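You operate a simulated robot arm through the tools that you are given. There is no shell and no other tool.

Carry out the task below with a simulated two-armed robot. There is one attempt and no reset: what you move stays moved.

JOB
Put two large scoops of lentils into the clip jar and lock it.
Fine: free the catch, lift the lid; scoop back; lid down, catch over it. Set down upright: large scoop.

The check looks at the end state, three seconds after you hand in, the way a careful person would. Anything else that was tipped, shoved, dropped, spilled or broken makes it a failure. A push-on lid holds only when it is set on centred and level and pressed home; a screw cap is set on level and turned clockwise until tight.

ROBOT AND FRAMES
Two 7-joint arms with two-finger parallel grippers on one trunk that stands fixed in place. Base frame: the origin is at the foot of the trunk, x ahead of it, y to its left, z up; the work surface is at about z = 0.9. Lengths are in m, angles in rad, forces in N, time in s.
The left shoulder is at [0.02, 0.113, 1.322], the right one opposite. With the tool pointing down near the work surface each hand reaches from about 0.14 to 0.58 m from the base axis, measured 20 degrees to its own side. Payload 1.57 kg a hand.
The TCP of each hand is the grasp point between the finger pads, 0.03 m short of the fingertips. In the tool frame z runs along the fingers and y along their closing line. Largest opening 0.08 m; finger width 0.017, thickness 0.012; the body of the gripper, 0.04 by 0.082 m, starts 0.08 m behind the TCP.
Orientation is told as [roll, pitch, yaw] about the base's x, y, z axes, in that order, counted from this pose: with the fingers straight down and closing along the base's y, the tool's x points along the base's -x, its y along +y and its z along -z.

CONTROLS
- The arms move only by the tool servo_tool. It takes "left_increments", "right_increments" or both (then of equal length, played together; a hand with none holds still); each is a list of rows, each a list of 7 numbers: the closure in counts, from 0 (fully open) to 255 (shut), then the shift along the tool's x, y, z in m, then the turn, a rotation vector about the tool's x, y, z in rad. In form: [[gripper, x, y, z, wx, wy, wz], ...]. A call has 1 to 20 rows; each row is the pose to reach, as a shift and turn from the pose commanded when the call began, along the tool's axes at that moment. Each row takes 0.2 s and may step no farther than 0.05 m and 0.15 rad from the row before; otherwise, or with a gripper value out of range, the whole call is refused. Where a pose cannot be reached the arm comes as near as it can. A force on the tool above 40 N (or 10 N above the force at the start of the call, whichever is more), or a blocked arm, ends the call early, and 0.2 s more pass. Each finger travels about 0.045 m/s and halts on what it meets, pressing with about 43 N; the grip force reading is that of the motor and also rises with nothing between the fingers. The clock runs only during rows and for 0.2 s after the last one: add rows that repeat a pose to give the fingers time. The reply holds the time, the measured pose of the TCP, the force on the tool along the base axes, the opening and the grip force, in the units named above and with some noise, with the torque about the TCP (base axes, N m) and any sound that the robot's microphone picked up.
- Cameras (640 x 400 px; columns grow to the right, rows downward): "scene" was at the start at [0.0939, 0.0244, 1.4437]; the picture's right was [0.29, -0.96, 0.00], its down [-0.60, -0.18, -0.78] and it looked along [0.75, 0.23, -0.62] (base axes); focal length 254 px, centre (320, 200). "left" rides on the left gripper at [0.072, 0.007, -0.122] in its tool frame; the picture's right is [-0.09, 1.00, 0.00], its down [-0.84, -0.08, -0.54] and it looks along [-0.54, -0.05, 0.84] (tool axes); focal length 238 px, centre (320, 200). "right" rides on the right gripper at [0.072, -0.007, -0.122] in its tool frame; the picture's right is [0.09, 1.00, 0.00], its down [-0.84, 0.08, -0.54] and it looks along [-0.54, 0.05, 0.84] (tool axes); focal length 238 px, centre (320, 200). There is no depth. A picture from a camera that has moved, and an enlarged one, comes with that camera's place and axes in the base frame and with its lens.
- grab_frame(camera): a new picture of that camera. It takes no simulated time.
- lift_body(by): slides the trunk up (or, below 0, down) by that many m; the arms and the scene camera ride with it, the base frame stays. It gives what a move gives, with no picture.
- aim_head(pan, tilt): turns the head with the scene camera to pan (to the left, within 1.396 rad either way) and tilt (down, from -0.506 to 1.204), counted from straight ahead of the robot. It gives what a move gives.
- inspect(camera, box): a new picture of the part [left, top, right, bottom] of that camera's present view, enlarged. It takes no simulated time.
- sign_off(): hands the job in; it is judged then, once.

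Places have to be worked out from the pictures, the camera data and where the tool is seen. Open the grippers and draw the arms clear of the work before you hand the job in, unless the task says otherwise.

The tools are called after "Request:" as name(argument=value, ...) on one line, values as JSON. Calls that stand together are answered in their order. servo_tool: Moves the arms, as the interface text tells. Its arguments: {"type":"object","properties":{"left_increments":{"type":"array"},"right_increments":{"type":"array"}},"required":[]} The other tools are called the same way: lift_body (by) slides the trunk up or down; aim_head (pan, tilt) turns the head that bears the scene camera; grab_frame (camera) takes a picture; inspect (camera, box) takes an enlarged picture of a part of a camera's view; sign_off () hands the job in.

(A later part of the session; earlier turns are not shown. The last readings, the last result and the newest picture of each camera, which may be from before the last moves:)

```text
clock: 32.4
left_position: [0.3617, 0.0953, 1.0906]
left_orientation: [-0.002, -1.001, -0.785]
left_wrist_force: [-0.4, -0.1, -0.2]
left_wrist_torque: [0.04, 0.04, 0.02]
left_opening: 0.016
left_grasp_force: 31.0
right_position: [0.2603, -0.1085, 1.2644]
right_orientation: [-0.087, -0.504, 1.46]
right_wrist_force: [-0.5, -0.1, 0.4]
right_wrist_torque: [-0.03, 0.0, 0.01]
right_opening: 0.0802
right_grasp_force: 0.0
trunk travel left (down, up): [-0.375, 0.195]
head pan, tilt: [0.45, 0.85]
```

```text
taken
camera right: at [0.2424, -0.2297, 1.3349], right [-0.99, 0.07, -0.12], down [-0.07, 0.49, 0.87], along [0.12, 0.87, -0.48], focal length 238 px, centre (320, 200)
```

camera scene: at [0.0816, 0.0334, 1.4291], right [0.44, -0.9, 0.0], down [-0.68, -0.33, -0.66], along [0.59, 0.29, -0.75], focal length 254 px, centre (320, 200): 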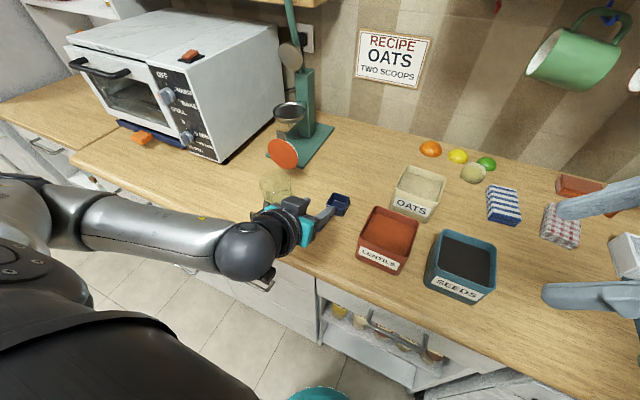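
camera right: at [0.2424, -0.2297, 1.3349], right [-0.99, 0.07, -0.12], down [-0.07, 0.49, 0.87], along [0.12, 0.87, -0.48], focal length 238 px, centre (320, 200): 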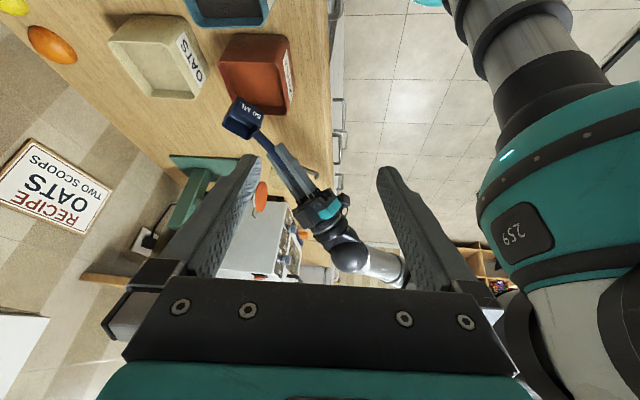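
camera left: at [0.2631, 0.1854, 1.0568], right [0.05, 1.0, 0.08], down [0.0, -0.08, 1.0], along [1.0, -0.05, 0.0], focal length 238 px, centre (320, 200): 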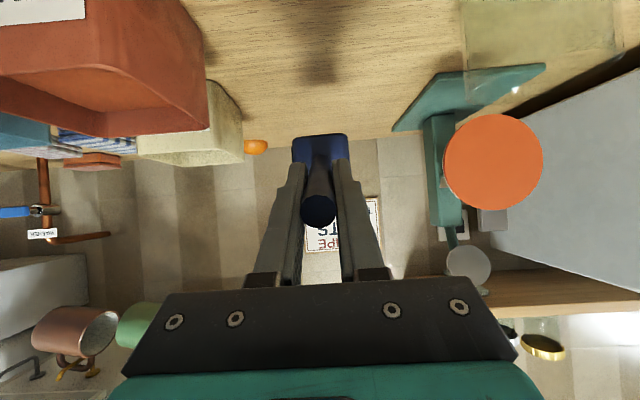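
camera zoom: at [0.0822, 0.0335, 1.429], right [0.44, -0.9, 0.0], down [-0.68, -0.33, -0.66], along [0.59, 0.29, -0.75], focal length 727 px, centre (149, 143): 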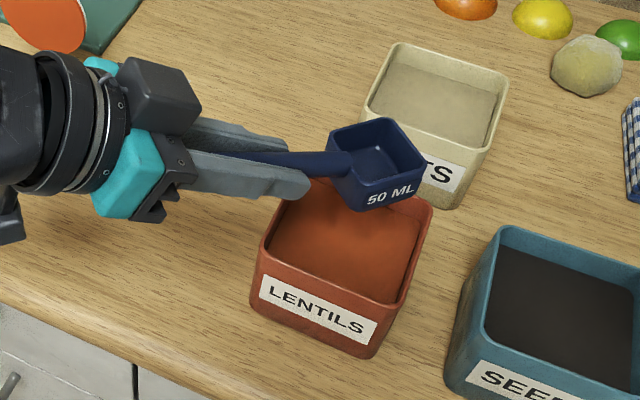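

The bowl is centred over the bin. I'll tip it nose-down 0.7 rad above the lentils, still clear of the rim.

Request:
servo_tool(left_increments=[[240, -0.0051, 0, 0.0043, 0, 0.14, 0], [240, -0.0102, 0, 0.0086, 0, 0.28, 0], [240, -0.0154, 0, 0.0128, 0, 0.42, 0], [240, -0.0205, 0, 0.0171, 0, 0.56, 0], [240, -0.0256, 0, 0.0214, 0, 0.7, 0]])

Request:
inspect(camera="scene", box=[300, 150, 460, 290])

Request:
inspect(camera="right", box=[180, 20, 340, 180])

Request:
grab_frame(camera="left")

```text
clock: 33.6
left_position: [0.3832, 0.0739, 1.1003]
left_orientation: [-0.001, -0.296, -0.788]
left_wrist_force: [-0.6, 0.3, -1.5]
left_wrist_torque: [0.01, 0.02, 0.0]
left_opening: 0.0161
left_grasp_force: 31.6
right_position: [0.2599, -0.1084, 1.2643]
right_orientation: [-0.086, -0.506, 1.459]
right_wrist_force: [0.0, 0.1, 0.3]
right_wrist_torque: [0.03, -0.02, -0.02]
right_opening: 0.0803
right_grasp_force: 0.1
trunk travel left (down, up): [-0.375, 0.195]
head pan, tilt: [0.45, 0.85]
```

```text
2.86 times, centred on (380, 220) of scene
camera zoom: at [0.0824, 0.033, 1.429], right [0.44, -0.9, 0.0], down [-0.68, -0.33, -0.66], along [0.59, 0.29, -0.75], focal length 727 px, centre (149, 143)
```

zoom: 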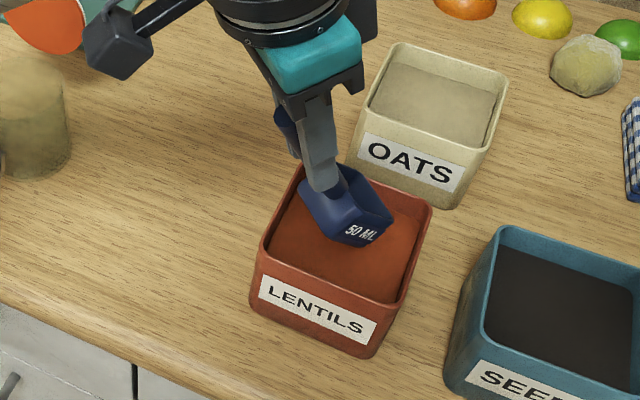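

```text
2.50 times, centred on (260, 100) of right
camera zoom: at [0.2427, -0.2302, 1.3347], right [-0.99, 0.07, -0.12], down [-0.07, 0.49, 0.87], along [0.12, 0.87, -0.48], focal length 596 px, centre (470, 450)
```

zoom: 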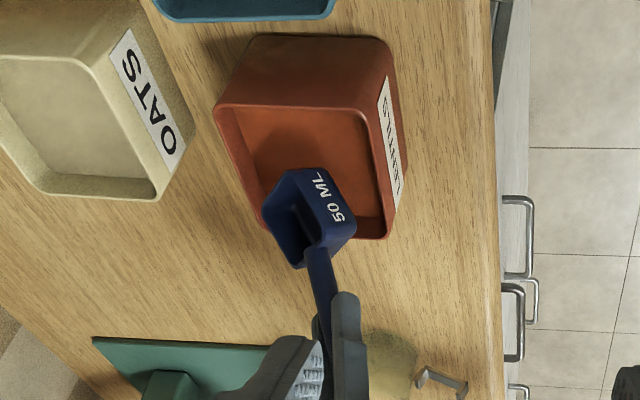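

```text
taken
camera left: at [0.3122, 0.1509, 1.1966], right [0.77, 0.64, 0.03], down [0.4, -0.51, 0.76], along [0.5, -0.57, -0.65], focal length 238 px, centre (320, 200)
```

left: 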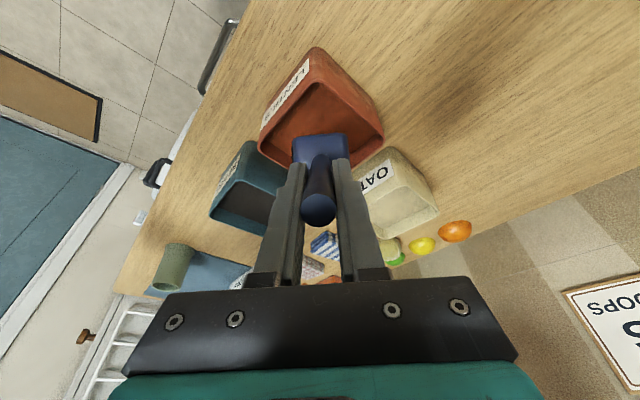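

The bowl is symmetric over the bin. I'll lower it straight down in small steps, watching the force as it enters the lentils.

Request:
servo_tool(left_increments=[[240, 0.0059, 0, 0.0191, 0, 0, 0], [240, 0.0118, 0, 0.0382, 0, 0, 0], [240, 0.0148, 0, 0.0478, 0, 0, 0], [240, 0.0177, 0, 0.0573, 0, 0, 0]])

Request:
inspect(camera="scene", box=[320, 170, 440, 280])

Request:
inspect(camera="right", box=[180, 20, 340, 180])

```text
clock: 34.6
left_position: [0.3832, 0.0745, 1.0403]
left_orientation: [0.0, -0.299, -0.786]
left_wrist_force: [-0.9, -0.5, -1.2]
left_wrist_torque: [0.02, -0.01, 0.02]
left_opening: 0.016
left_grasp_force: 31.4
right_position: [0.2599, -0.1084, 1.2648]
right_orientation: [-0.089, -0.503, 1.459]
right_wrist_force: [0.0, -0.3, 0.1]
right_wrist_torque: [0.0, 0.02, 0.03]
right_opening: 0.08
right_grasp_force: 0.1
trunk travel left (down, up): [-0.375, 0.195]
head pan, tilt: [0.45, 0.85]
```

```text
3.64 times, centred on (380, 225) of scene
camera zoom: at [0.082, 0.0336, 1.429], right [0.44, -0.9, 0.0], down [-0.68, -0.33, -0.66], along [0.59, 0.29, -0.75], focal length 925 px, centre (102, 109)
```

zoom: 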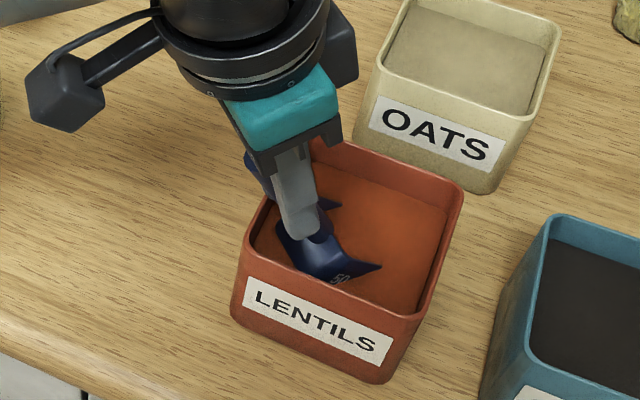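

```text
2.50 times, centred on (260, 100) of right
camera zoom: at [0.2423, -0.2296, 1.3349], right [-0.99, 0.07, -0.12], down [-0.07, 0.49, 0.87], along [0.12, 0.87, -0.48], focal length 596 px, centre (470, 450)
```

zoom: 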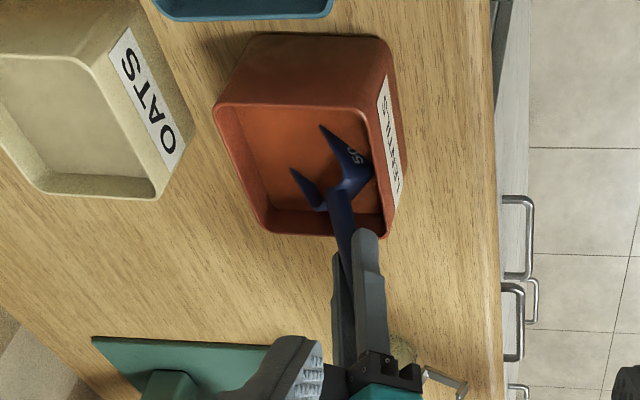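

The lentil bed yields and its surface sits at about z≈0.968. The bowl is a little toward the label wall, so I'll shift it inward while going down to full submersion.

Request:
servo_tool(left_increments=[[240, 0.0014, 0.002, 0.0112, 0, 0, 0], [240, 0.0028, 0.004, 0.0225, 0, 0, 0], [240, 0.0028, 0.004, 0.0225, 0, 0, 0]])

Request:
inspect(camera="scene", box=[320, 170, 440, 280])

Request:
inspect(camera="right", box=[180, 20, 340, 180])

```text
clock: 35.4
left_position: [0.3871, 0.0743, 1.0186]
left_orientation: [0.001, -0.3, -0.785]
left_wrist_force: [0.0, 0.0, -0.6]
left_wrist_torque: [0.04, 0.0, 0.0]
left_opening: 0.0159
left_grasp_force: 31.3
right_position: [0.2596, -0.1091, 1.2642]
right_orientation: [-0.089, -0.504, 1.459]
right_wrist_force: [-0.5, 0.1, 0.4]
right_wrist_torque: [0.03, 0.02, -0.01]
right_opening: 0.0798
right_grasp_force: 0.0
trunk travel left (down, up): [-0.375, 0.195]
head pan, tilt: [0.45, 0.85]
```

```text
3.64 times, centred on (380, 225) of scene
camera zoom: at [0.082, 0.0335, 1.429], right [0.44, -0.9, 0.0], down [-0.68, -0.33, -0.66], along [0.59, 0.29, -0.75], focal length 925 px, centre (102, 109)
```

zoom: 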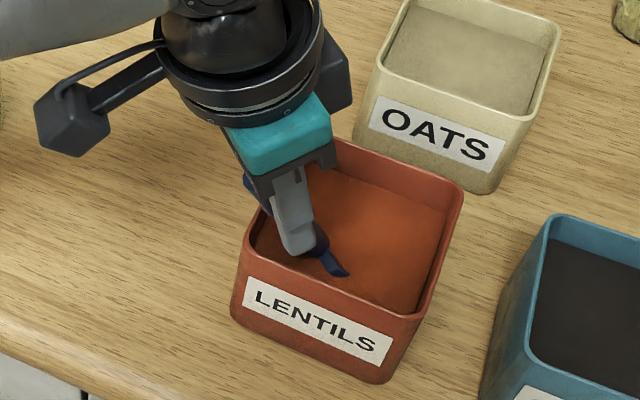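

```text
2.50 times, centred on (260, 100) of right
camera zoom: at [0.2423, -0.2296, 1.3349], right [-0.99, 0.07, -0.12], down [-0.07, 0.49, 0.87], along [0.12, 0.87, -0.48], focal length 596 px, centre (470, 450)
```

zoom: 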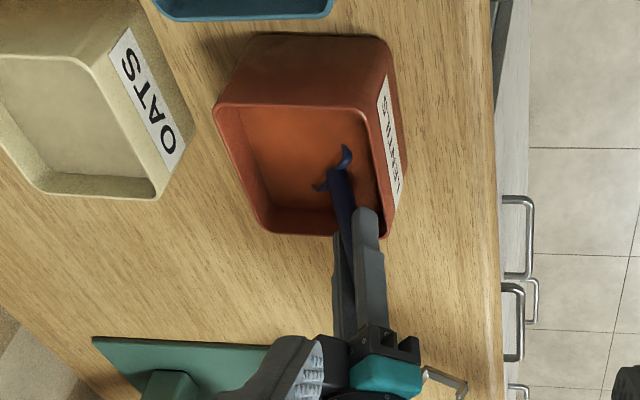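

The bowl is essentially submerged with no contact force. I'll sweep it level: rotate the nose up while easing inward, keeping the fingers above the rim.

Request:
servo_tool(left_increments=[[240, -0.0029, 0.003, 0.0009, 0, -0.1, 0], [240, -0.0038, 0.004, 0.0012, 0, -0.2, 0], [240, 0.0013, 0.006, 0.0007, 0, -0.325, 0], [240, 0.0063, 0.006, 0.0001, 0, -0.45, 0], [240, 0.0104, 0.006, -0.0001, 0, -0.575, 0], [240, 0.0146, 0.006, -0.0003, 0, -0.7, 0]])

Request:
inspect(camera="scene", box=[320, 170, 440, 280])

Request:
inspect(camera="right", box=[180, 20, 340, 180])

```text
clock: 36.8
left_position: [0.3832, 0.0884, 1.0135]
left_orientation: [0.002, -1.002, -0.787]
left_wrist_force: [-2.0, 0.3, 0.4]
left_wrist_torque: [0.04, 0.05, -0.06]
left_opening: 0.0159
left_grasp_force: 31.1
right_position: [0.2585, -0.1072, 1.2645]
right_orientation: [-0.088, -0.505, 1.458]
right_wrist_force: [0.1, -0.2, 0.5]
right_wrist_torque: [0.0, 0.0, 0.03]
right_opening: 0.0799
right_grasp_force: 0.1
trunk travel left (down, up): [-0.375, 0.195]
head pan, tilt: [0.45, 0.85]
```

```text
3.64 times, centred on (380, 225) of scene
camera zoom: at [0.0818, 0.0337, 1.429], right [0.44, -0.9, 0.0], down [-0.68, -0.33, -0.66], along [0.59, 0.29, -0.75], focal length 925 px, centre (102, 109)
```

zoom: 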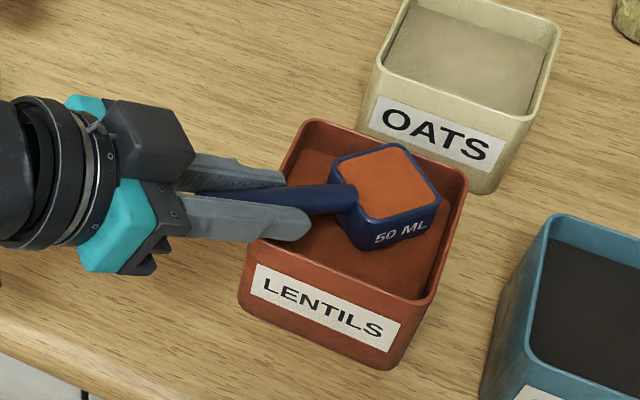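

```text
2.50 times, centred on (260, 100) of right
camera zoom: at [0.2421, -0.2295, 1.335], right [-0.99, 0.07, -0.12], down [-0.07, 0.49, 0.87], along [0.12, 0.87, -0.48], focal length 596 px, centre (470, 450)
```

zoom: 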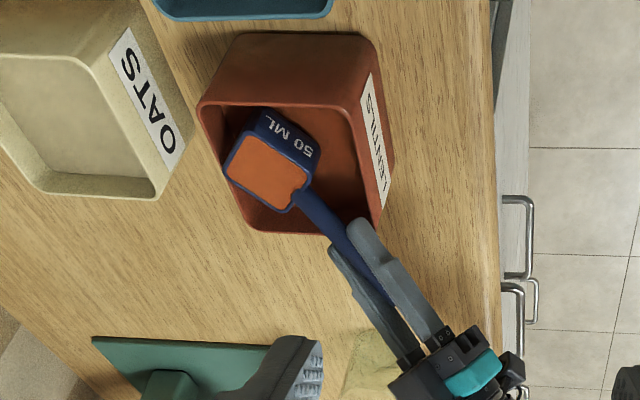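

The scoop is full and level, though its side touched the far wall (about 2 N) and nudged the bin a few millimetres. I'll back off that wall slightly and lift straight up slowly.

Request:
servo_tool(left_increments=[[240, 0.0, -0.003, -0.0036, 0, 0, 0], [240, -0.0068, -0.003, -0.0079, 0, 0, 0], [240, -0.0152, -0.003, -0.0133, 0, 0, 0], [240, -0.0236, -0.003, -0.0187, 0, 0, 0], [240, -0.0362, -0.003, -0.0268, 0, 0, 0], [240, -0.0489, -0.003, -0.0349, 0, 0, 0], [240, -0.0615, -0.003, -0.043, 0, 0, 0]])

Request:
grab_frame(camera="scene")

Request:
inspect(camera="scene", box=[320, 160, 440, 280])

```text
clock: 38.4
left_position: [0.3772, 0.0889, 1.0886]
left_orientation: [-0.002, -1.0, -0.784]
left_wrist_force: [0.2, -0.2, -1.4]
left_wrist_torque: [0.03, 0.04, -0.01]
left_opening: 0.0162
left_grasp_force: 31.5
right_position: [0.2601, -0.1078, 1.2639]
right_orientation: [-0.088, -0.503, 1.46]
right_wrist_force: [-0.3, -0.5, -0.6]
right_wrist_torque: [0.0, 0.02, -0.01]
right_opening: 0.0798
right_grasp_force: 0.0
trunk travel left (down, up): [-0.375, 0.195]
head pan, tilt: [0.45, 0.85]
```

```text
taken
camera scene: at [0.082, 0.0335, 1.429], right [0.44, -0.9, 0.0], down [-0.68, -0.33, -0.66], along [0.59, 0.29, -0.75], focal length 254 px, centre (320, 200)
```

scene: 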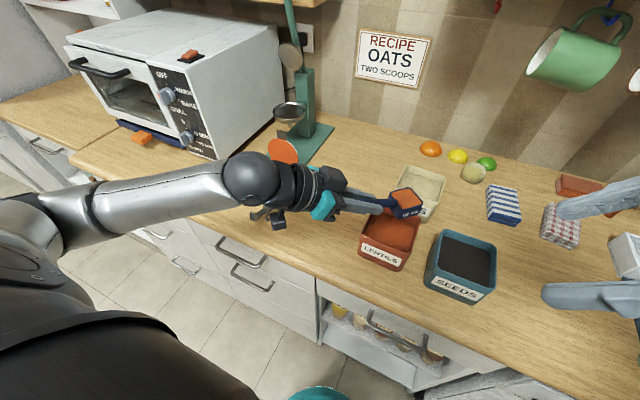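

```text
3.33 times, centred on (380, 220) of scene
camera zoom: at [0.082, 0.0335, 1.429], right [0.44, -0.9, 0.0], down [-0.68, -0.33, -0.66], along [0.59, 0.29, -0.75], focal length 848 px, centre (120, 133)
```

zoom: 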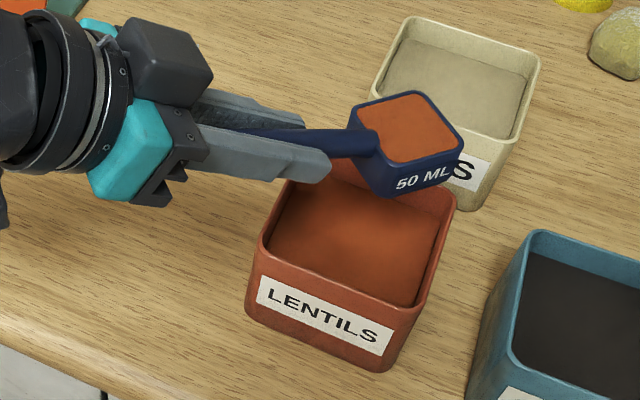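

I have one full, level scoop. The jar mouth centre is at about (0.433, 0.331). I'll carry the scoop level, yaw back to 0, and slowly move to just in front of and above the jar.

Request:
servo_tool(left_increments=[[240, 0.0081, 0.0131, -0.0145, -0.0551, 0, -0.0353], [240, 0.0163, 0.0262, -0.029, -0.1101, 0, -0.0707], [240, 0.0244, 0.0393, -0.0436, -0.1652, 0, -0.106], [240, 0.0325, 0.0524, -0.0581, -0.2202, 0, -0.1414], [240, 0.0407, 0.0655, -0.0726, -0.2753, 0, -0.1767], [240, 0.0488, 0.0787, -0.0871, -0.3303, 0, -0.2121], [240, 0.0569, 0.0918, -0.1016, -0.3854, 0, -0.2474], [240, 0.0651, 0.1049, -0.1161, -0.4404, 0, -0.2827], [240, 0.0732, 0.118, -0.1307, -0.4955, 0, -0.3181], [240, 0.0813, 0.1311, -0.1452, -0.5505, 0, -0.3534], [240, 0.0895, 0.1442, -0.1597, -0.6056, 0, -0.3888], [240, 0.0976, 0.1573, -0.1742, -0.6606, 0, -0.4241]])

Request:
grab_frame(camera="scene")

Request:
inspect(camera="scene", box=[220, 110, 360, 240])

Request:
grab_frame(camera="right")

Request:
grab_frame(camera="left")

```text
clock: 41.0
left_position: [0.3479, 0.3404, 1.1003]
left_orientation: [-0.002, -1.0, 0.002]
left_wrist_force: [0.6, 0.7, -0.3]
left_wrist_torque: [0.02, 0.02, -0.02]
left_opening: 0.0159
left_grasp_force: 31.4
right_position: [0.2598, -0.1085, 1.265]
right_orientation: [-0.087, -0.503, 1.46]
right_wrist_force: [0.7, -0.7, 1.4]
right_wrist_torque: [0.0, 0.01, 0.02]
right_opening: 0.08
right_grasp_force: 0.1
trunk travel left (down, up): [-0.375, 0.195]
head pan, tilt: [0.45, 0.85]
```

```text
taken
camera scene: at [0.082, 0.0336, 1.429], right [0.44, -0.9, 0.0], down [-0.68, -0.33, -0.66], along [0.59, 0.29, -0.75], focal length 254 px, centre (320, 200)
```

scene: 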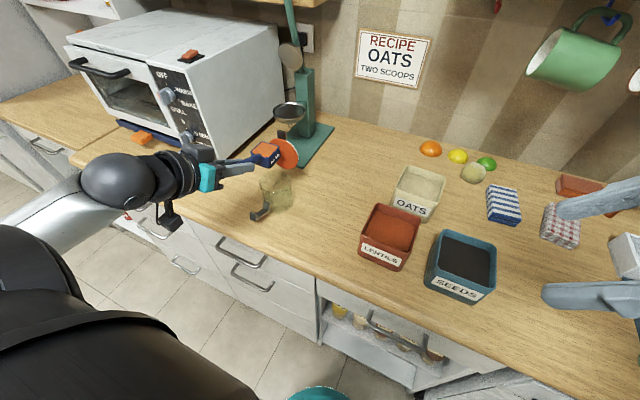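

```text
3.08 times, centred on (290, 175) of scene
camera zoom: at [0.082, 0.0336, 1.429], right [0.44, -0.9, 0.0], down [-0.68, -0.33, -0.66], along [0.59, 0.29, -0.75], focal length 783 px, centre (412, 277)
```

zoom: 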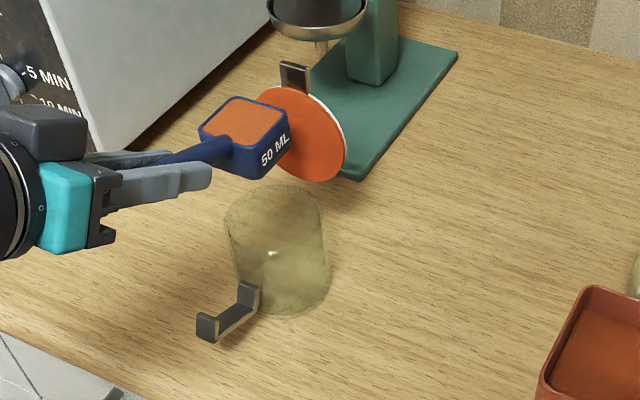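

```text
taken
camera right: at [0.2422, -0.2296, 1.3349], right [-0.99, 0.07, -0.12], down [-0.07, 0.49, 0.87], along [0.12, 0.87, -0.48], focal length 238 px, centre (320, 200)
```

right: 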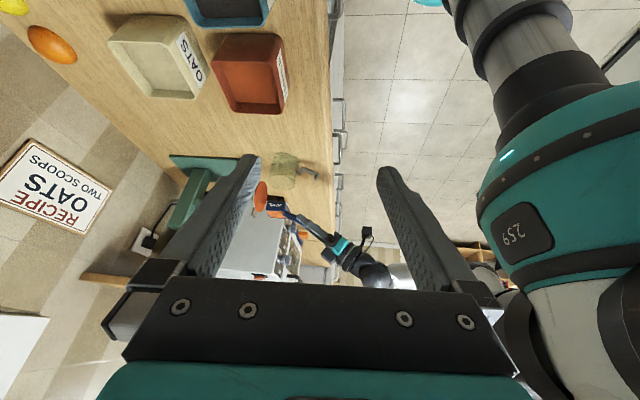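

```text
taken
camera left: at [0.2049, 0.3462, 1.1074], right [0.05, 1.0, 0.08], down [0.0, -0.08, 1.0], along [1.0, -0.05, 0.0], focal length 238 px, centre (320, 200)
```

left: 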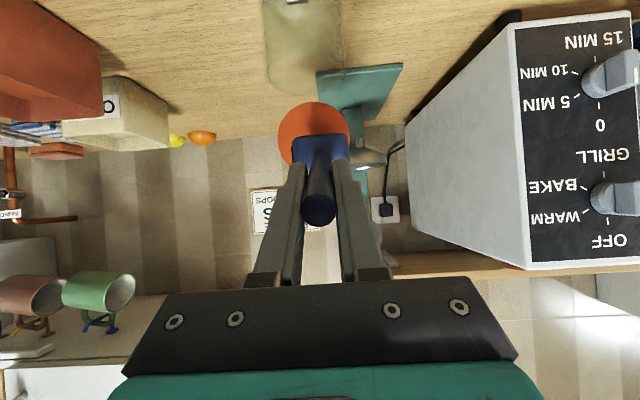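

The bowl is above the mouth, offset 1 cm to +y, and the lid plane is clear at x≈0.487. I'll lower to TCP z=1.055 and then roll about the handle axis toward −y in two stages.

Request:
servo_tool(left_increments=[[240, 0.0127, 0, 0.0081, 0, 0, 0], [240, 0.0253, 0, 0.0162, 0, 0, 0], [240, 0.0379, 0, 0.0243, 0, 0, 0]])

Request:
servo_tool(left_increments=[[240, 0, 0, 0, -0.0312, 0, 0.1159], [240, 0, 0, 0, -0.0624, 0, 0.2318], [240, 0, 0, 0, -0.0936, 0, 0.3477], [240, 0, 0, 0, -0.1248, 0, 0.4635]])

Request:
inspect(camera="scene", box=[220, 110, 360, 240])

```text
clock: 41.8
left_position: [0.3499, 0.3412, 1.0553]
left_orientation: [-0.003, -1.0, 0.001]
left_wrist_force: [-0.5, 0.5, -0.5]
left_wrist_torque: [-0.06, 0.05, 0.03]
left_opening: 0.0161
left_grasp_force: 31.4
right_position: [0.2605, -0.1083, 1.2635]
right_orientation: [-0.089, -0.503, 1.457]
right_wrist_force: [-0.1, 0.2, 0.1]
right_wrist_torque: [-0.01, 0.01, 0.0]
right_opening: 0.0799
right_grasp_force: 0.0
trunk travel left (down, up): [-0.375, 0.195]
head pan, tilt: [0.45, 0.85]
```

```text
clock: 42.8
left_position: [0.3481, 0.3397, 1.0545]
left_orientation: [0.71, -0.829, -0.722]
left_wrist_force: [-0.1, -1.9, -0.8]
left_wrist_torque: [-0.03, 0.08, 0.01]
left_opening: 0.0159
left_grasp_force: 31.9
right_position: [0.2597, -0.108, 1.2625]
right_orientation: [-0.089, -0.504, 1.459]
right_wrist_force: [0.4, 0.1, -0.8]
right_wrist_torque: [0.0, -0.03, 0.01]
right_opening: 0.0801
right_grasp_force: 0.0
trunk travel left (down, up): [-0.375, 0.195]
head pan, tilt: [0.45, 0.85]
```

```text
3.08 times, centred on (290, 175) of scene
camera zoom: at [0.082, 0.0335, 1.429], right [0.44, -0.9, 0.0], down [-0.68, -0.33, -0.66], along [0.59, 0.29, -0.75], focal length 783 px, centre (412, 277)
```

zoom: 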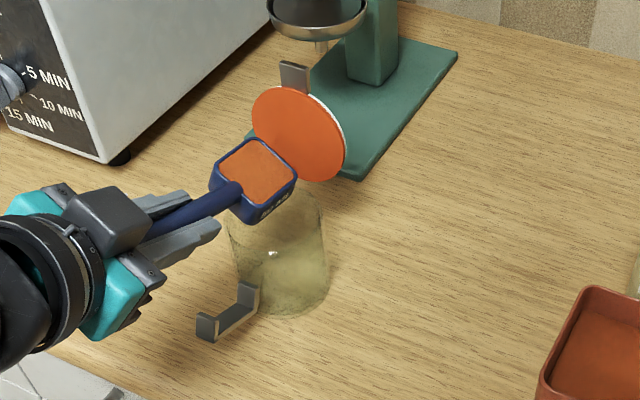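

At 27° of roll the load is still in the bowl and its lower lip is over the mouth. I'll continue rolling in place.

Request:
servo_tool(left_increments=[[240, 0, 0, 0, -0.0338, 0, 0.1255], [240, 0, 0, 0, -0.0676, 0, 0.2511], [240, 0, 0, 0, -0.1014, 0, 0.3766]])

Request:
inspect(camera="scene", box=[220, 110, 360, 240])

Request:
servo_tool(left_increments=[[240, 0, 0, 0, -0.0338, 0, 0.1255], [240, 0, 0, 0, -0.0676, 0, 0.2511], [240, 0, 0, 0, -0.1014, 0, 0.3766]])

Request:
inspect(camera="scene", box=[220, 110, 360, 240])

```text
clock: 43.6
left_position: [0.3491, 0.3396, 1.056]
left_orientation: [1.015, -0.54, -1.039]
left_wrist_force: [0.4, -0.3, -1.2]
left_wrist_torque: [-0.01, 0.05, 0.0]
left_opening: 0.0159
left_grasp_force: 31.2
right_position: [0.2601, -0.108, 1.2647]
right_orientation: [-0.089, -0.504, 1.458]
right_wrist_force: [-0.6, 0.8, 1.1]
right_wrist_torque: [-0.01, 0.01, -0.03]
right_opening: 0.0802
right_grasp_force: 0.0
trunk travel left (down, up): [-0.375, 0.195]
head pan, tilt: [0.45, 0.85]
```

```text
3.08 times, centred on (290, 175) of scene
camera zoom: at [0.082, 0.0335, 1.429], right [0.44, -0.9, 0.0], down [-0.68, -0.33, -0.66], along [0.59, 0.29, -0.75], focal length 783 px, centre (412, 277)
```

zoom: 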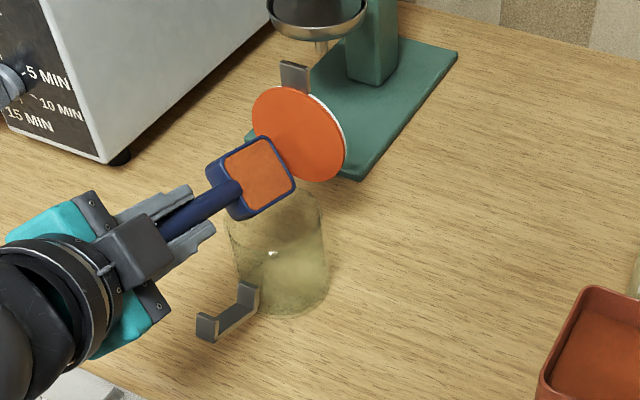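

```text
clock: 44.4
left_position: [0.3477, 0.3393, 1.0554]
left_orientation: [1.186, -0.202, -1.222]
left_wrist_force: [-0.6, 0.2, -0.9]
left_wrist_torque: [-0.01, 0.05, 0.01]
left_opening: 0.016
left_grasp_force: 31.6
right_position: [0.2591, -0.108, 1.2647]
right_orientation: [-0.09, -0.505, 1.459]
right_wrist_force: [-0.1, -0.5, 0.0]
right_wrist_torque: [0.01, 0.0, 0.0]
right_opening: 0.0801
right_grasp_force: 0.0
trunk travel left (down, up): [-0.375, 0.195]
head pan, tilt: [0.45, 0.85]
```

```text
3.08 times, centred on (290, 175) of scene
camera zoom: at [0.082, 0.0335, 1.429], right [0.44, -0.9, 0.0], down [-0.68, -0.33, -0.66], along [0.59, 0.29, -0.75], focal length 783 px, centre (412, 277)
```

zoom: 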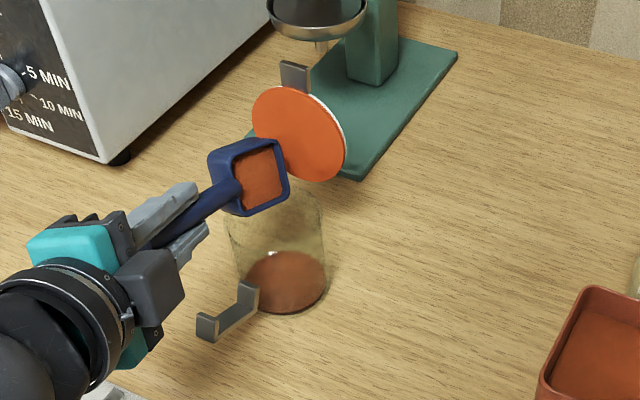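

Lentils are dropping into the jar with none outside. I'll keep rolling until the bowl is empty.

Request:
servo_tool(left_increments=[[240, 0, 0, 0, -0.0338, 0, 0.1255], [240, 0, 0, 0, -0.0676, 0, 0.2511], [240, 0, 0, 0, -0.1014, 0, 0.3766], [240, 0, 0, 0, -0.1352, 0, 0.5022], [240, 0, 0, 0, -0.1352, 0, 0.5022]])

Request:
inspect(camera="scene", box=[220, 110, 360, 240])

Request:
grab_frame(camera="left")

```text
clock: 45.6
left_position: [0.3482, 0.3403, 1.0544]
left_orientation: [1.316, 0.275, -1.377]
left_wrist_force: [0.7, 0.5, -0.7]
left_wrist_torque: [-0.02, 0.06, 0.05]
left_opening: 0.0157
left_grasp_force: 31.8
right_position: [0.2597, -0.1077, 1.2644]
right_orientation: [-0.088, -0.505, 1.459]
right_wrist_force: [0.5, -0.7, 0.1]
right_wrist_torque: [0.02, 0.0, -0.04]
right_opening: 0.0799
right_grasp_force: 0.1
trunk travel left (down, up): [-0.375, 0.195]
head pan, tilt: [0.45, 0.85]
```

```text
3.08 times, centred on (290, 175) of scene
camera zoom: at [0.082, 0.0336, 1.429], right [0.44, -0.9, 0.0], down [-0.68, -0.33, -0.66], along [0.59, 0.29, -0.75], focal length 783 px, centre (412, 277)
```

zoom: 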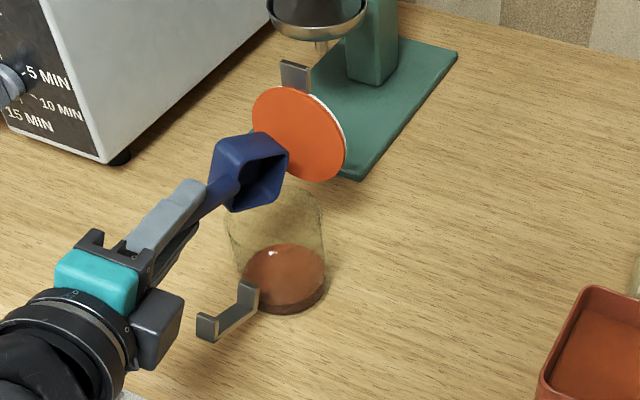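

```text
taken
camera left: at [0.2212, 0.3753, 1.1115], right [0.31, -0.3, 0.9], down [-0.38, -0.91, -0.17], along [0.87, -0.29, -0.4], focal length 238 px, centre (320, 200)
```

left: 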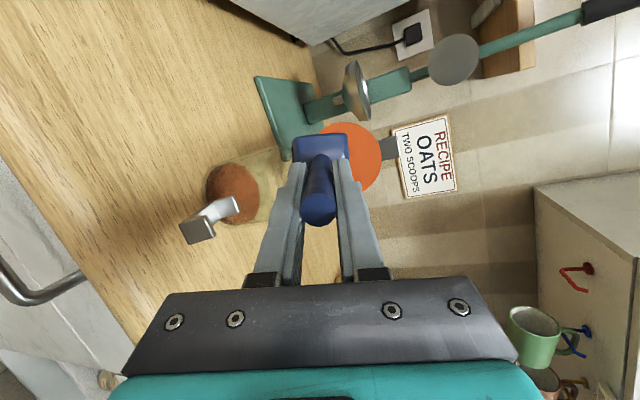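

The bowl looks empty. I'll check up close for residue or any spill around the jar.

Request:
inspect(camera="scene", box=[250, 145, 330, 225])

Request:
inspect(camera="left", box=[160, 110, 400, 260])

```text
5.00 times, centred on (290, 185) of scene
camera zoom: at [0.082, 0.0336, 1.429], right [0.44, -0.9, 0.0], down [-0.68, -0.33, -0.66], along [0.59, 0.29, -0.75], focal length 1272 px, centre (470, 275)
```

zoom: 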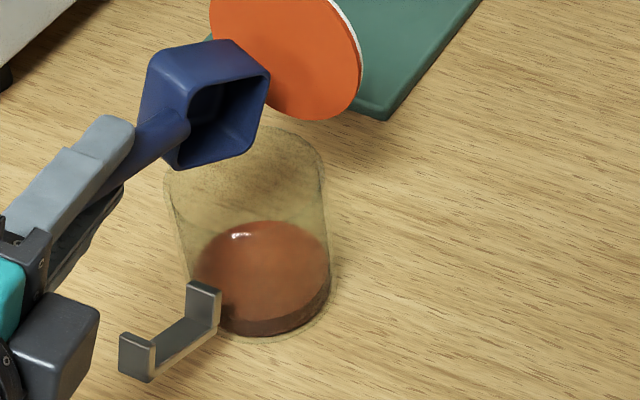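

```text
2.67 times, centred on (280, 185) of left
camera zoom: at [0.2212, 0.3753, 1.1115], right [0.31, -0.3, 0.9], down [-0.38, -0.91, -0.17], along [0.87, -0.29, -0.4], focal length 636 px, centre (427, 240)
```

zoom: 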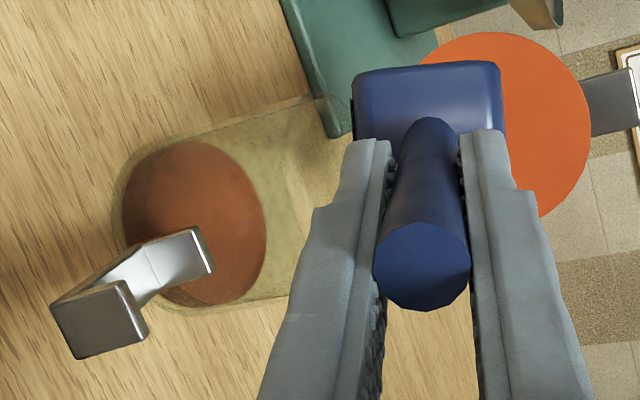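

That pour is clean: everything is in the jar and the bowl is empty. I'll roll the scoop back upright in place.

Request:
servo_tool(left_increments=[[240, 0, 0, 0, 0.0356, 0, -0.1322], [240, 0, 0, 0, 0.0712, 0, -0.2645], [240, 0, 0, 0, 0.1068, 0, -0.3967], [240, 0, 0, 0, 0.1424, 0, -0.5289], [240, 0, 0, 0, 0.178, 0, -0.6612], [240, 0, 0, 0, 0.2136, 0, -0.7934], [240, 0, 0, 0, 0.2492, 0, -0.9256], [240, 0, 0, 0, 0.2848, 0, -1.0578], [240, 0, 0, 0, 0.3204, 0, -1.1901], [240, 0, 0, 0, 0.356, 0, -1.3223], [240, 0, 0, 0, 0.3916, 0, -1.4545], [240, 0, 0, 0, 0.4272, 0, -1.5868], [240, 0, 0, 0, 0.4628, 0, -1.7189]])

Request:
inspect(camera="scene", box=[220, 110, 360, 240])

Request:
inspect(camera="scene", box=[340, 190, 440, 280])

```text
clock: 48.4
left_position: [0.3478, 0.3403, 1.0552]
left_orientation: [-0.007, -1.001, 0.003]
left_wrist_force: [-0.7, 0.4, -1.8]
left_wrist_torque: [0.03, 0.06, 0.03]
left_opening: 0.0158
left_grasp_force: 31.5
right_position: [0.2594, -0.1075, 1.2635]
right_orientation: [-0.089, -0.505, 1.458]
right_wrist_force: [0.1, -0.3, 0.8]
right_wrist_torque: [-0.01, 0.05, 0.0]
right_opening: 0.0802
right_grasp_force: 0.0
trunk travel left (down, up): [-0.375, 0.195]
head pan, tilt: [0.45, 0.85]
```

```text
3.08 times, centred on (290, 175) of scene
camera zoom: at [0.082, 0.0336, 1.429], right [0.44, -0.9, 0.0], down [-0.68, -0.33, -0.66], along [0.59, 0.29, -0.75], focal length 783 px, centre (412, 277)
```

zoom: 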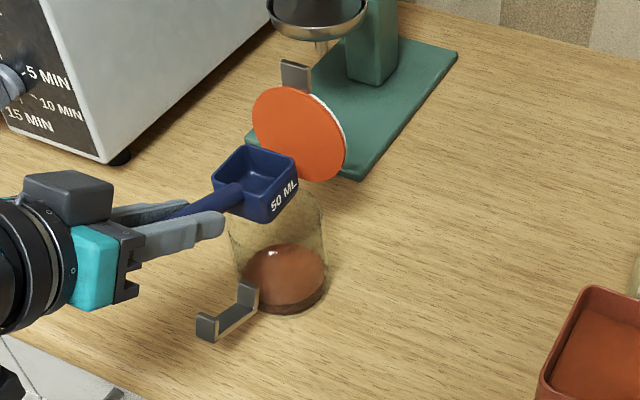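

```text
4.44 times, centred on (390, 235) of scene
camera zoom: at [0.082, 0.0336, 1.429], right [0.44, -0.9, 0.0], down [-0.68, -0.33, -0.66], along [0.59, 0.29, -0.75], focal length 1131 px, centre (9, 44)
```

zoom: 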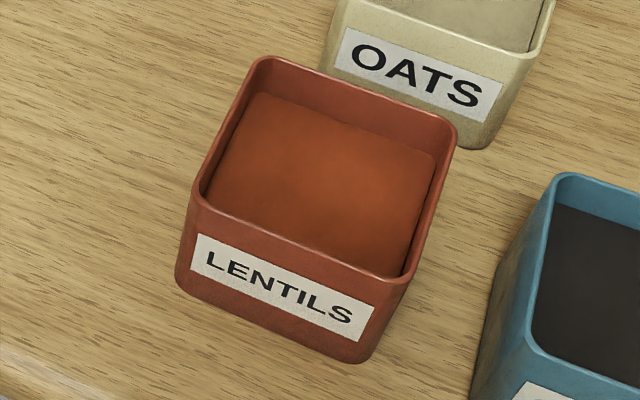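

The first dose is in, and the source bin shifted about 1 cm in +x. I'll go back for the second scoop, tip the bowl over the bin as before, and gently ease the bin back from inside.

Request:
servo_tool(left_increments=[[240, -0.019, 0, -0.0122, 0, 0, 0], [240, -0.0379, 0, -0.0243, 0, 0, 0], [240, -0.0383, -0.0243, -0.0219, 0.0661, 0, 0.0424], [240, -0.0386, -0.0487, -0.0195, 0.1321, 0, 0.0848], [240, -0.039, -0.073, -0.0171, 0.1982, 0, 0.1272], [240, -0.0393, -0.0973, -0.0147, 0.2642, 0, 0.1696], [240, -0.0397, -0.1217, -0.0123, 0.3303, 0, 0.2121], [240, -0.0401, -0.146, -0.0098, 0.3964, 0, 0.2545], [240, -0.0404, -0.1703, -0.0074, 0.4624, 0, 0.2969], [240, -0.0408, -0.1946, -0.005, 0.5285, 0, 0.3393], [240, -0.0411, -0.219, -0.0026, 0.5945, 0, 0.3817], [240, -0.0415, -0.2433, -0.0002, 0.6606, 0, 0.4241]])

Request:
inspect(camera="scene", box=[320, 160, 440, 280])

Request:
inspect(camera="right", box=[180, 20, 340, 180])

```text
clock: 51.0
left_position: [0.3712, 0.0962, 1.0911]
left_orientation: [0.001, -1.0, -0.784]
left_wrist_force: [0.5, -0.3, -0.5]
left_wrist_torque: [0.03, 0.07, 0.0]
left_opening: 0.0161
left_grasp_force: 31.4
right_position: [0.2605, -0.1079, 1.2649]
right_orientation: [-0.088, -0.504, 1.457]
right_wrist_force: [0.4, -0.3, -0.5]
right_wrist_torque: [0.02, 0.0, 0.0]
right_opening: 0.0796
right_grasp_force: 0.0
trunk travel left (down, up): [-0.375, 0.195]
head pan, tilt: [0.45, 0.85]
```

```text
3.33 times, centred on (380, 220) of scene
camera zoom: at [0.0823, 0.0333, 1.429], right [0.44, -0.9, 0.0], down [-0.68, -0.33, -0.66], along [0.59, 0.29, -0.75], focal length 848 px, centre (120, 133)
```

zoom: 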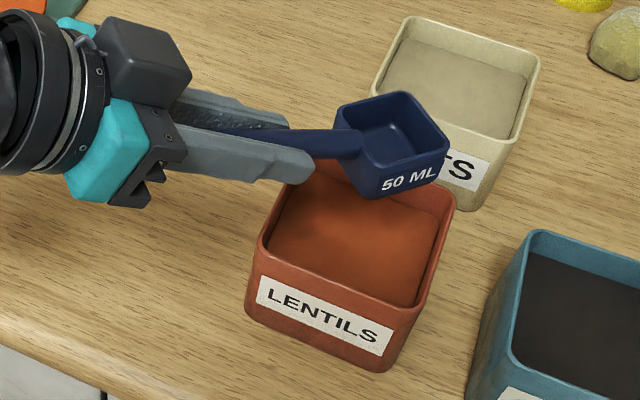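

```text
2.50 times, centred on (260, 100) of right
camera zoom: at [0.2426, -0.2298, 1.3348], right [-0.99, 0.07, -0.12], down [-0.07, 0.49, 0.87], along [0.12, 0.87, -0.48], focal length 596 px, centre (470, 450)
```

zoom: 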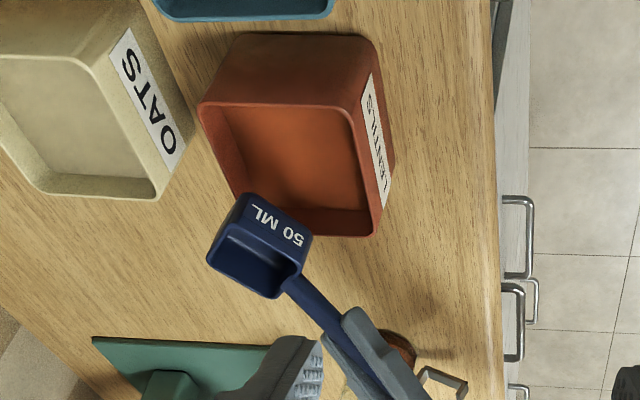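

I'll tip the bowl nose-down over the shifted bin.

Request:
servo_tool(left_increments=[[240, -0.0064, 0, 0.0067, 0, 0.14, 0], [240, -0.0128, 0, 0.0133, 0, 0.28, 0], [240, -0.0193, 0, 0.02, 0, 0.42, 0], [240, -0.0257, 0, 0.0266, 0, 0.56, 0], [240, -0.0321, 0, 0.0333, 0, 0.7, 0]])

Request:
servo_tool(left_increments=[[240, 0.0059, 0, 0.0191, 0, 0, 0], [240, 0.0118, 0, 0.0382, 0, 0, 0], [240, 0.0177, 0, 0.0573, 0, 0, 0]])

Request:
inspect(camera="scene", box=[320, 160, 440, 280])

Request:
inspect(camera="right", box=[180, 20, 340, 180])

```text
clock: 52.2
left_position: [0.402, 0.0632, 1.0995]
left_orientation: [0.0, -0.298, -0.785]
left_wrist_force: [-0.2, 0.9, -0.6]
left_wrist_torque: [-0.02, 0.0, 0.02]
left_opening: 0.0159
left_grasp_force: 31.6
right_position: [0.2613, -0.1087, 1.2644]
right_orientation: [-0.087, -0.505, 1.458]
right_wrist_force: [0.1, 0.3, -0.1]
right_wrist_torque: [0.02, 0.0, -0.01]
right_opening: 0.0802
right_grasp_force: 0.0
trunk travel left (down, up): [-0.375, 0.195]
head pan, tilt: [0.45, 0.85]
```

```text
clock: 53.0
left_position: [0.4017, 0.0652, 1.0412]
left_orientation: [-0.002, -0.301, -0.787]
left_wrist_force: [-0.5, 0.9, -0.7]
left_wrist_torque: [-0.02, -0.01, 0.0]
left_opening: 0.0158
left_grasp_force: 30.8
right_position: [0.2589, -0.1091, 1.2654]
right_orientation: [-0.089, -0.505, 1.459]
right_wrist_force: [-0.1, -0.9, 0.3]
right_wrist_torque: [0.02, 0.01, -0.03]
right_opening: 0.0798
right_grasp_force: 0.1
trunk travel left (down, up): [-0.375, 0.195]
head pan, tilt: [0.45, 0.85]
```

```text
3.33 times, centred on (380, 220) of scene
camera zoom: at [0.0821, 0.0335, 1.429], right [0.44, -0.9, 0.0], down [-0.68, -0.33, -0.66], along [0.59, 0.29, -0.75], focal length 848 px, centre (120, 133)
```

zoom: 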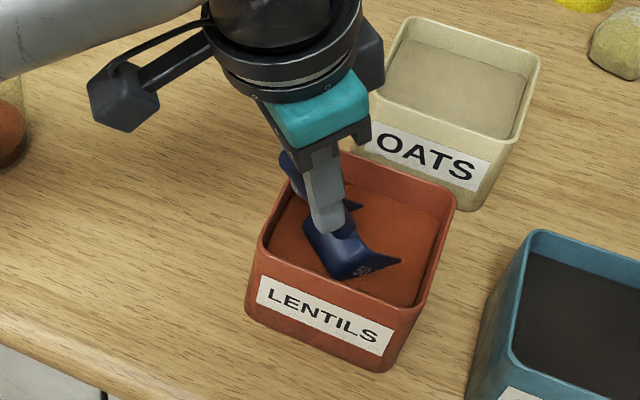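

```text
2.50 times, centred on (260, 100) of right
camera zoom: at [0.2424, -0.2296, 1.3349], right [-0.99, 0.07, -0.12], down [-0.07, 0.49, 0.87], along [0.12, 0.87, -0.48], focal length 596 px, centre (470, 450)
```

zoom: 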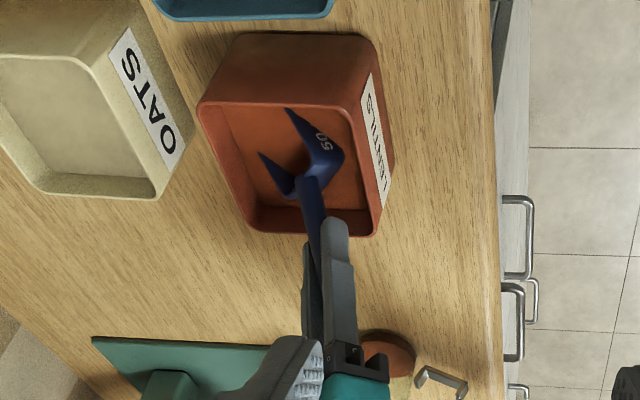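

The bowl is well placed. I'll lower it to submersion and then drag slowly toward −x so its corner eases the bin back about 1 cm, checking forces.

Request:
servo_tool(left_increments=[[240, 0.0033, 0, 0.0105, 0, 0, 0], [240, 0.0065, 0, 0.021, 0, 0, 0], [240, 0.0103, -0.004, 0.0198, 0, 0, 0], [240, 0.0141, -0.008, 0.0186, 0, 0, 0], [240, 0.016, -0.01, 0.018, 0, 0, 0]])

Request:
inspect(camera="scene", box=[320, 160, 440, 280])

Request:
inspect(camera="right", box=[180, 20, 340, 180])

```text
clock: 54.2
left_position: [0.3879, 0.0647, 1.0179]
left_orientation: [0.0, -0.302, -0.785]
left_wrist_force: [0.8, -0.7, -0.5]
left_wrist_torque: [0.0, -0.06, 0.04]
left_opening: 0.0159
left_grasp_force: 31.5
right_position: [0.2591, -0.1092, 1.2644]
right_orientation: [-0.086, -0.506, 1.459]
right_wrist_force: [0.2, 0.0, 0.1]
right_wrist_torque: [0.01, -0.02, 0.01]
right_opening: 0.0798
right_grasp_force: 0.0
trunk travel left (down, up): [-0.375, 0.195]
head pan, tilt: [0.45, 0.85]
```

```text
3.33 times, centred on (380, 220) of scene
camera zoom: at [0.0822, 0.0335, 1.429], right [0.44, -0.9, 0.0], down [-0.68, -0.33, -0.66], along [0.59, 0.29, -0.75], focal length 848 px, centre (120, 133)
```

zoom: 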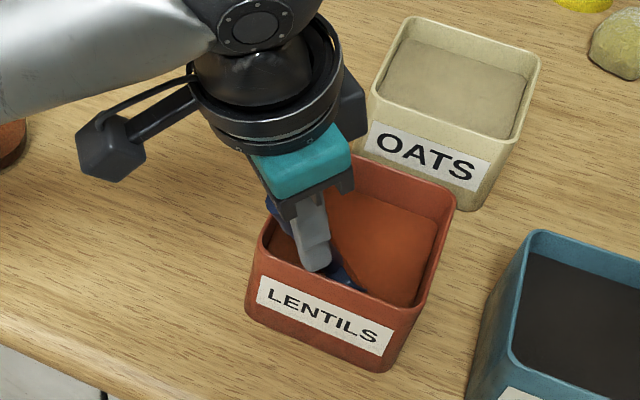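

```text
2.50 times, centred on (260, 100) of right
camera zoom: at [0.2425, -0.2297, 1.3348], right [-0.99, 0.07, -0.12], down [-0.07, 0.49, 0.87], along [0.12, 0.87, -0.48], focal length 596 px, centre (470, 450)
```

zoom: 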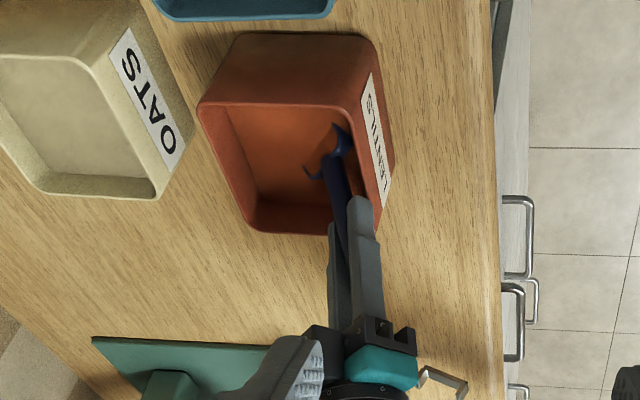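

The bowl's corner is just meeting the front wall. I'll pull 10 mm further toward −x in small steps.

Request:
servo_tool(left_increments=[[240, 0.0017, -0.0018, -0.0005, 0, 0, 0], [240, 0.0034, -0.0035, -0.001, 0, 0, 0], [240, 0.0051, -0.0053, -0.0016, 0, 0, 0], [240, 0.0068, -0.0071, -0.0021, 0, 0, 0]])

Request:
inspect(camera="scene", box=[320, 160, 440, 280])

Request:
inspect(camera="right", box=[180, 20, 340, 180])

```text
clock: 55.2
left_position: [0.3802, 0.0647, 1.0182]
left_orientation: [0.0, -0.301, -0.786]
left_wrist_force: [3.1, 0.0, 1.4]
left_wrist_torque: [-0.04, -0.26, 0.09]
left_opening: 0.0159
left_grasp_force: 31.0
right_position: [0.2597, -0.1074, 1.2633]
right_orientation: [-0.086, -0.504, 1.459]
right_wrist_force: [0.9, 0.6, 0.3]
right_wrist_torque: [0.0, -0.01, -0.01]
right_opening: 0.08
right_grasp_force: 0.0
trunk travel left (down, up): [-0.375, 0.195]
head pan, tilt: [0.45, 0.85]
```

```text
3.33 times, centred on (380, 220) of scene
camera zoom: at [0.0822, 0.0335, 1.429], right [0.44, -0.9, 0.0], down [-0.68, -0.33, -0.66], along [0.59, 0.29, -0.75], focal length 848 px, centre (120, 133)
```

zoom: 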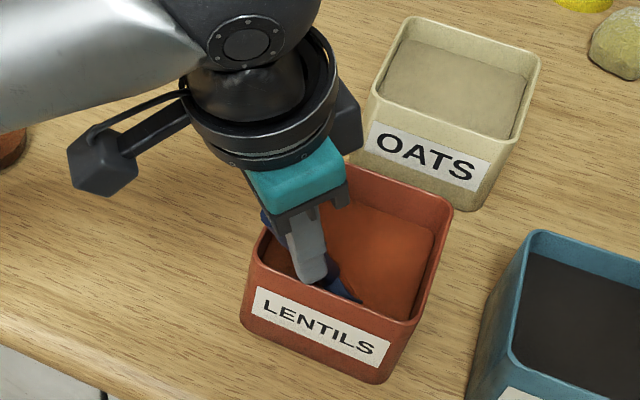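

```text
2.50 times, centred on (260, 100) of right
camera zoom: at [0.2425, -0.2296, 1.3349], right [-0.99, 0.07, -0.12], down [-0.07, 0.49, 0.87], along [0.12, 0.87, -0.48], focal length 596 px, centre (470, 450)
```

zoom: 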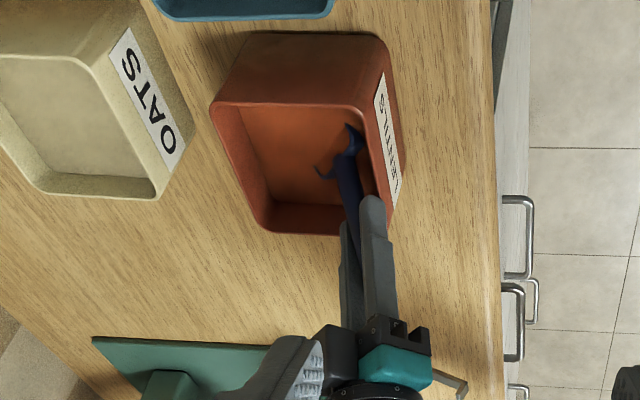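

The bin is back to about its original place. I'll move the bowl away from the wall toward the bin centre and sink it fully.

Request:
servo_tool(left_increments=[[240, -0.0042, 0.005, 0.0034, 0, 0, 0], [240, -0.0083, 0.0099, 0.0067, 0, 0, 0], [240, -0.0083, 0.0099, 0.0067, 0, 0, 0]])

Request:
inspect(camera="scene", box=[340, 190, 440, 280])

Request:
inspect(camera="right", box=[200, 30, 300, 130])

```text
clock: 56.0
left_position: [0.3914, 0.0646, 1.0166]
left_orientation: [-0.001, -0.308, -0.788]
left_wrist_force: [-8.1, 2.1, 24.0]
left_wrist_torque: [-0.74, -0.18, -0.2]
left_opening: 0.0162
left_grasp_force: 31.1
right_position: [0.2583, -0.1083, 1.2653]
right_orientation: [-0.09, -0.505, 1.461]
right_wrist_force: [-0.4, -0.6, -0.1]
right_wrist_torque: [0.01, 0.0, 0.0]
right_opening: 0.0798
right_grasp_force: 0.1
trunk travel left (down, up): [-0.375, 0.195]
head pan, tilt: [0.45, 0.85]
```

```text
4.44 times, centred on (390, 235) of scene
camera zoom: at [0.0793, 0.0335, 1.4294], right [0.44, -0.9, 0.0], down [-0.68, -0.33, -0.66], along [0.6, 0.29, -0.75], focal length 1131 px, centre (9, 44)
```

zoom: 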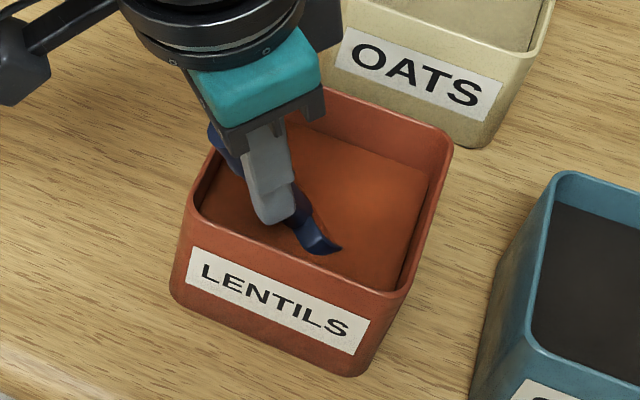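

```text
4.00 times, centred on (250, 80) of right
camera zoom: at [0.2397, -0.2296, 1.3356], right [-0.99, 0.07, -0.12], down [-0.07, 0.49, 0.87], along [0.12, 0.87, -0.48], focal length 953 px, centre (600, 680)
```

zoom: 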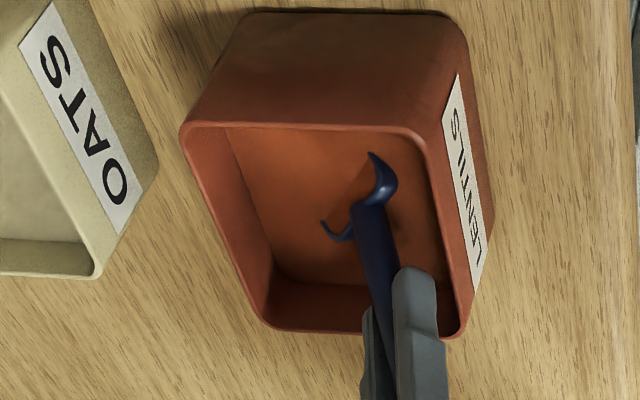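

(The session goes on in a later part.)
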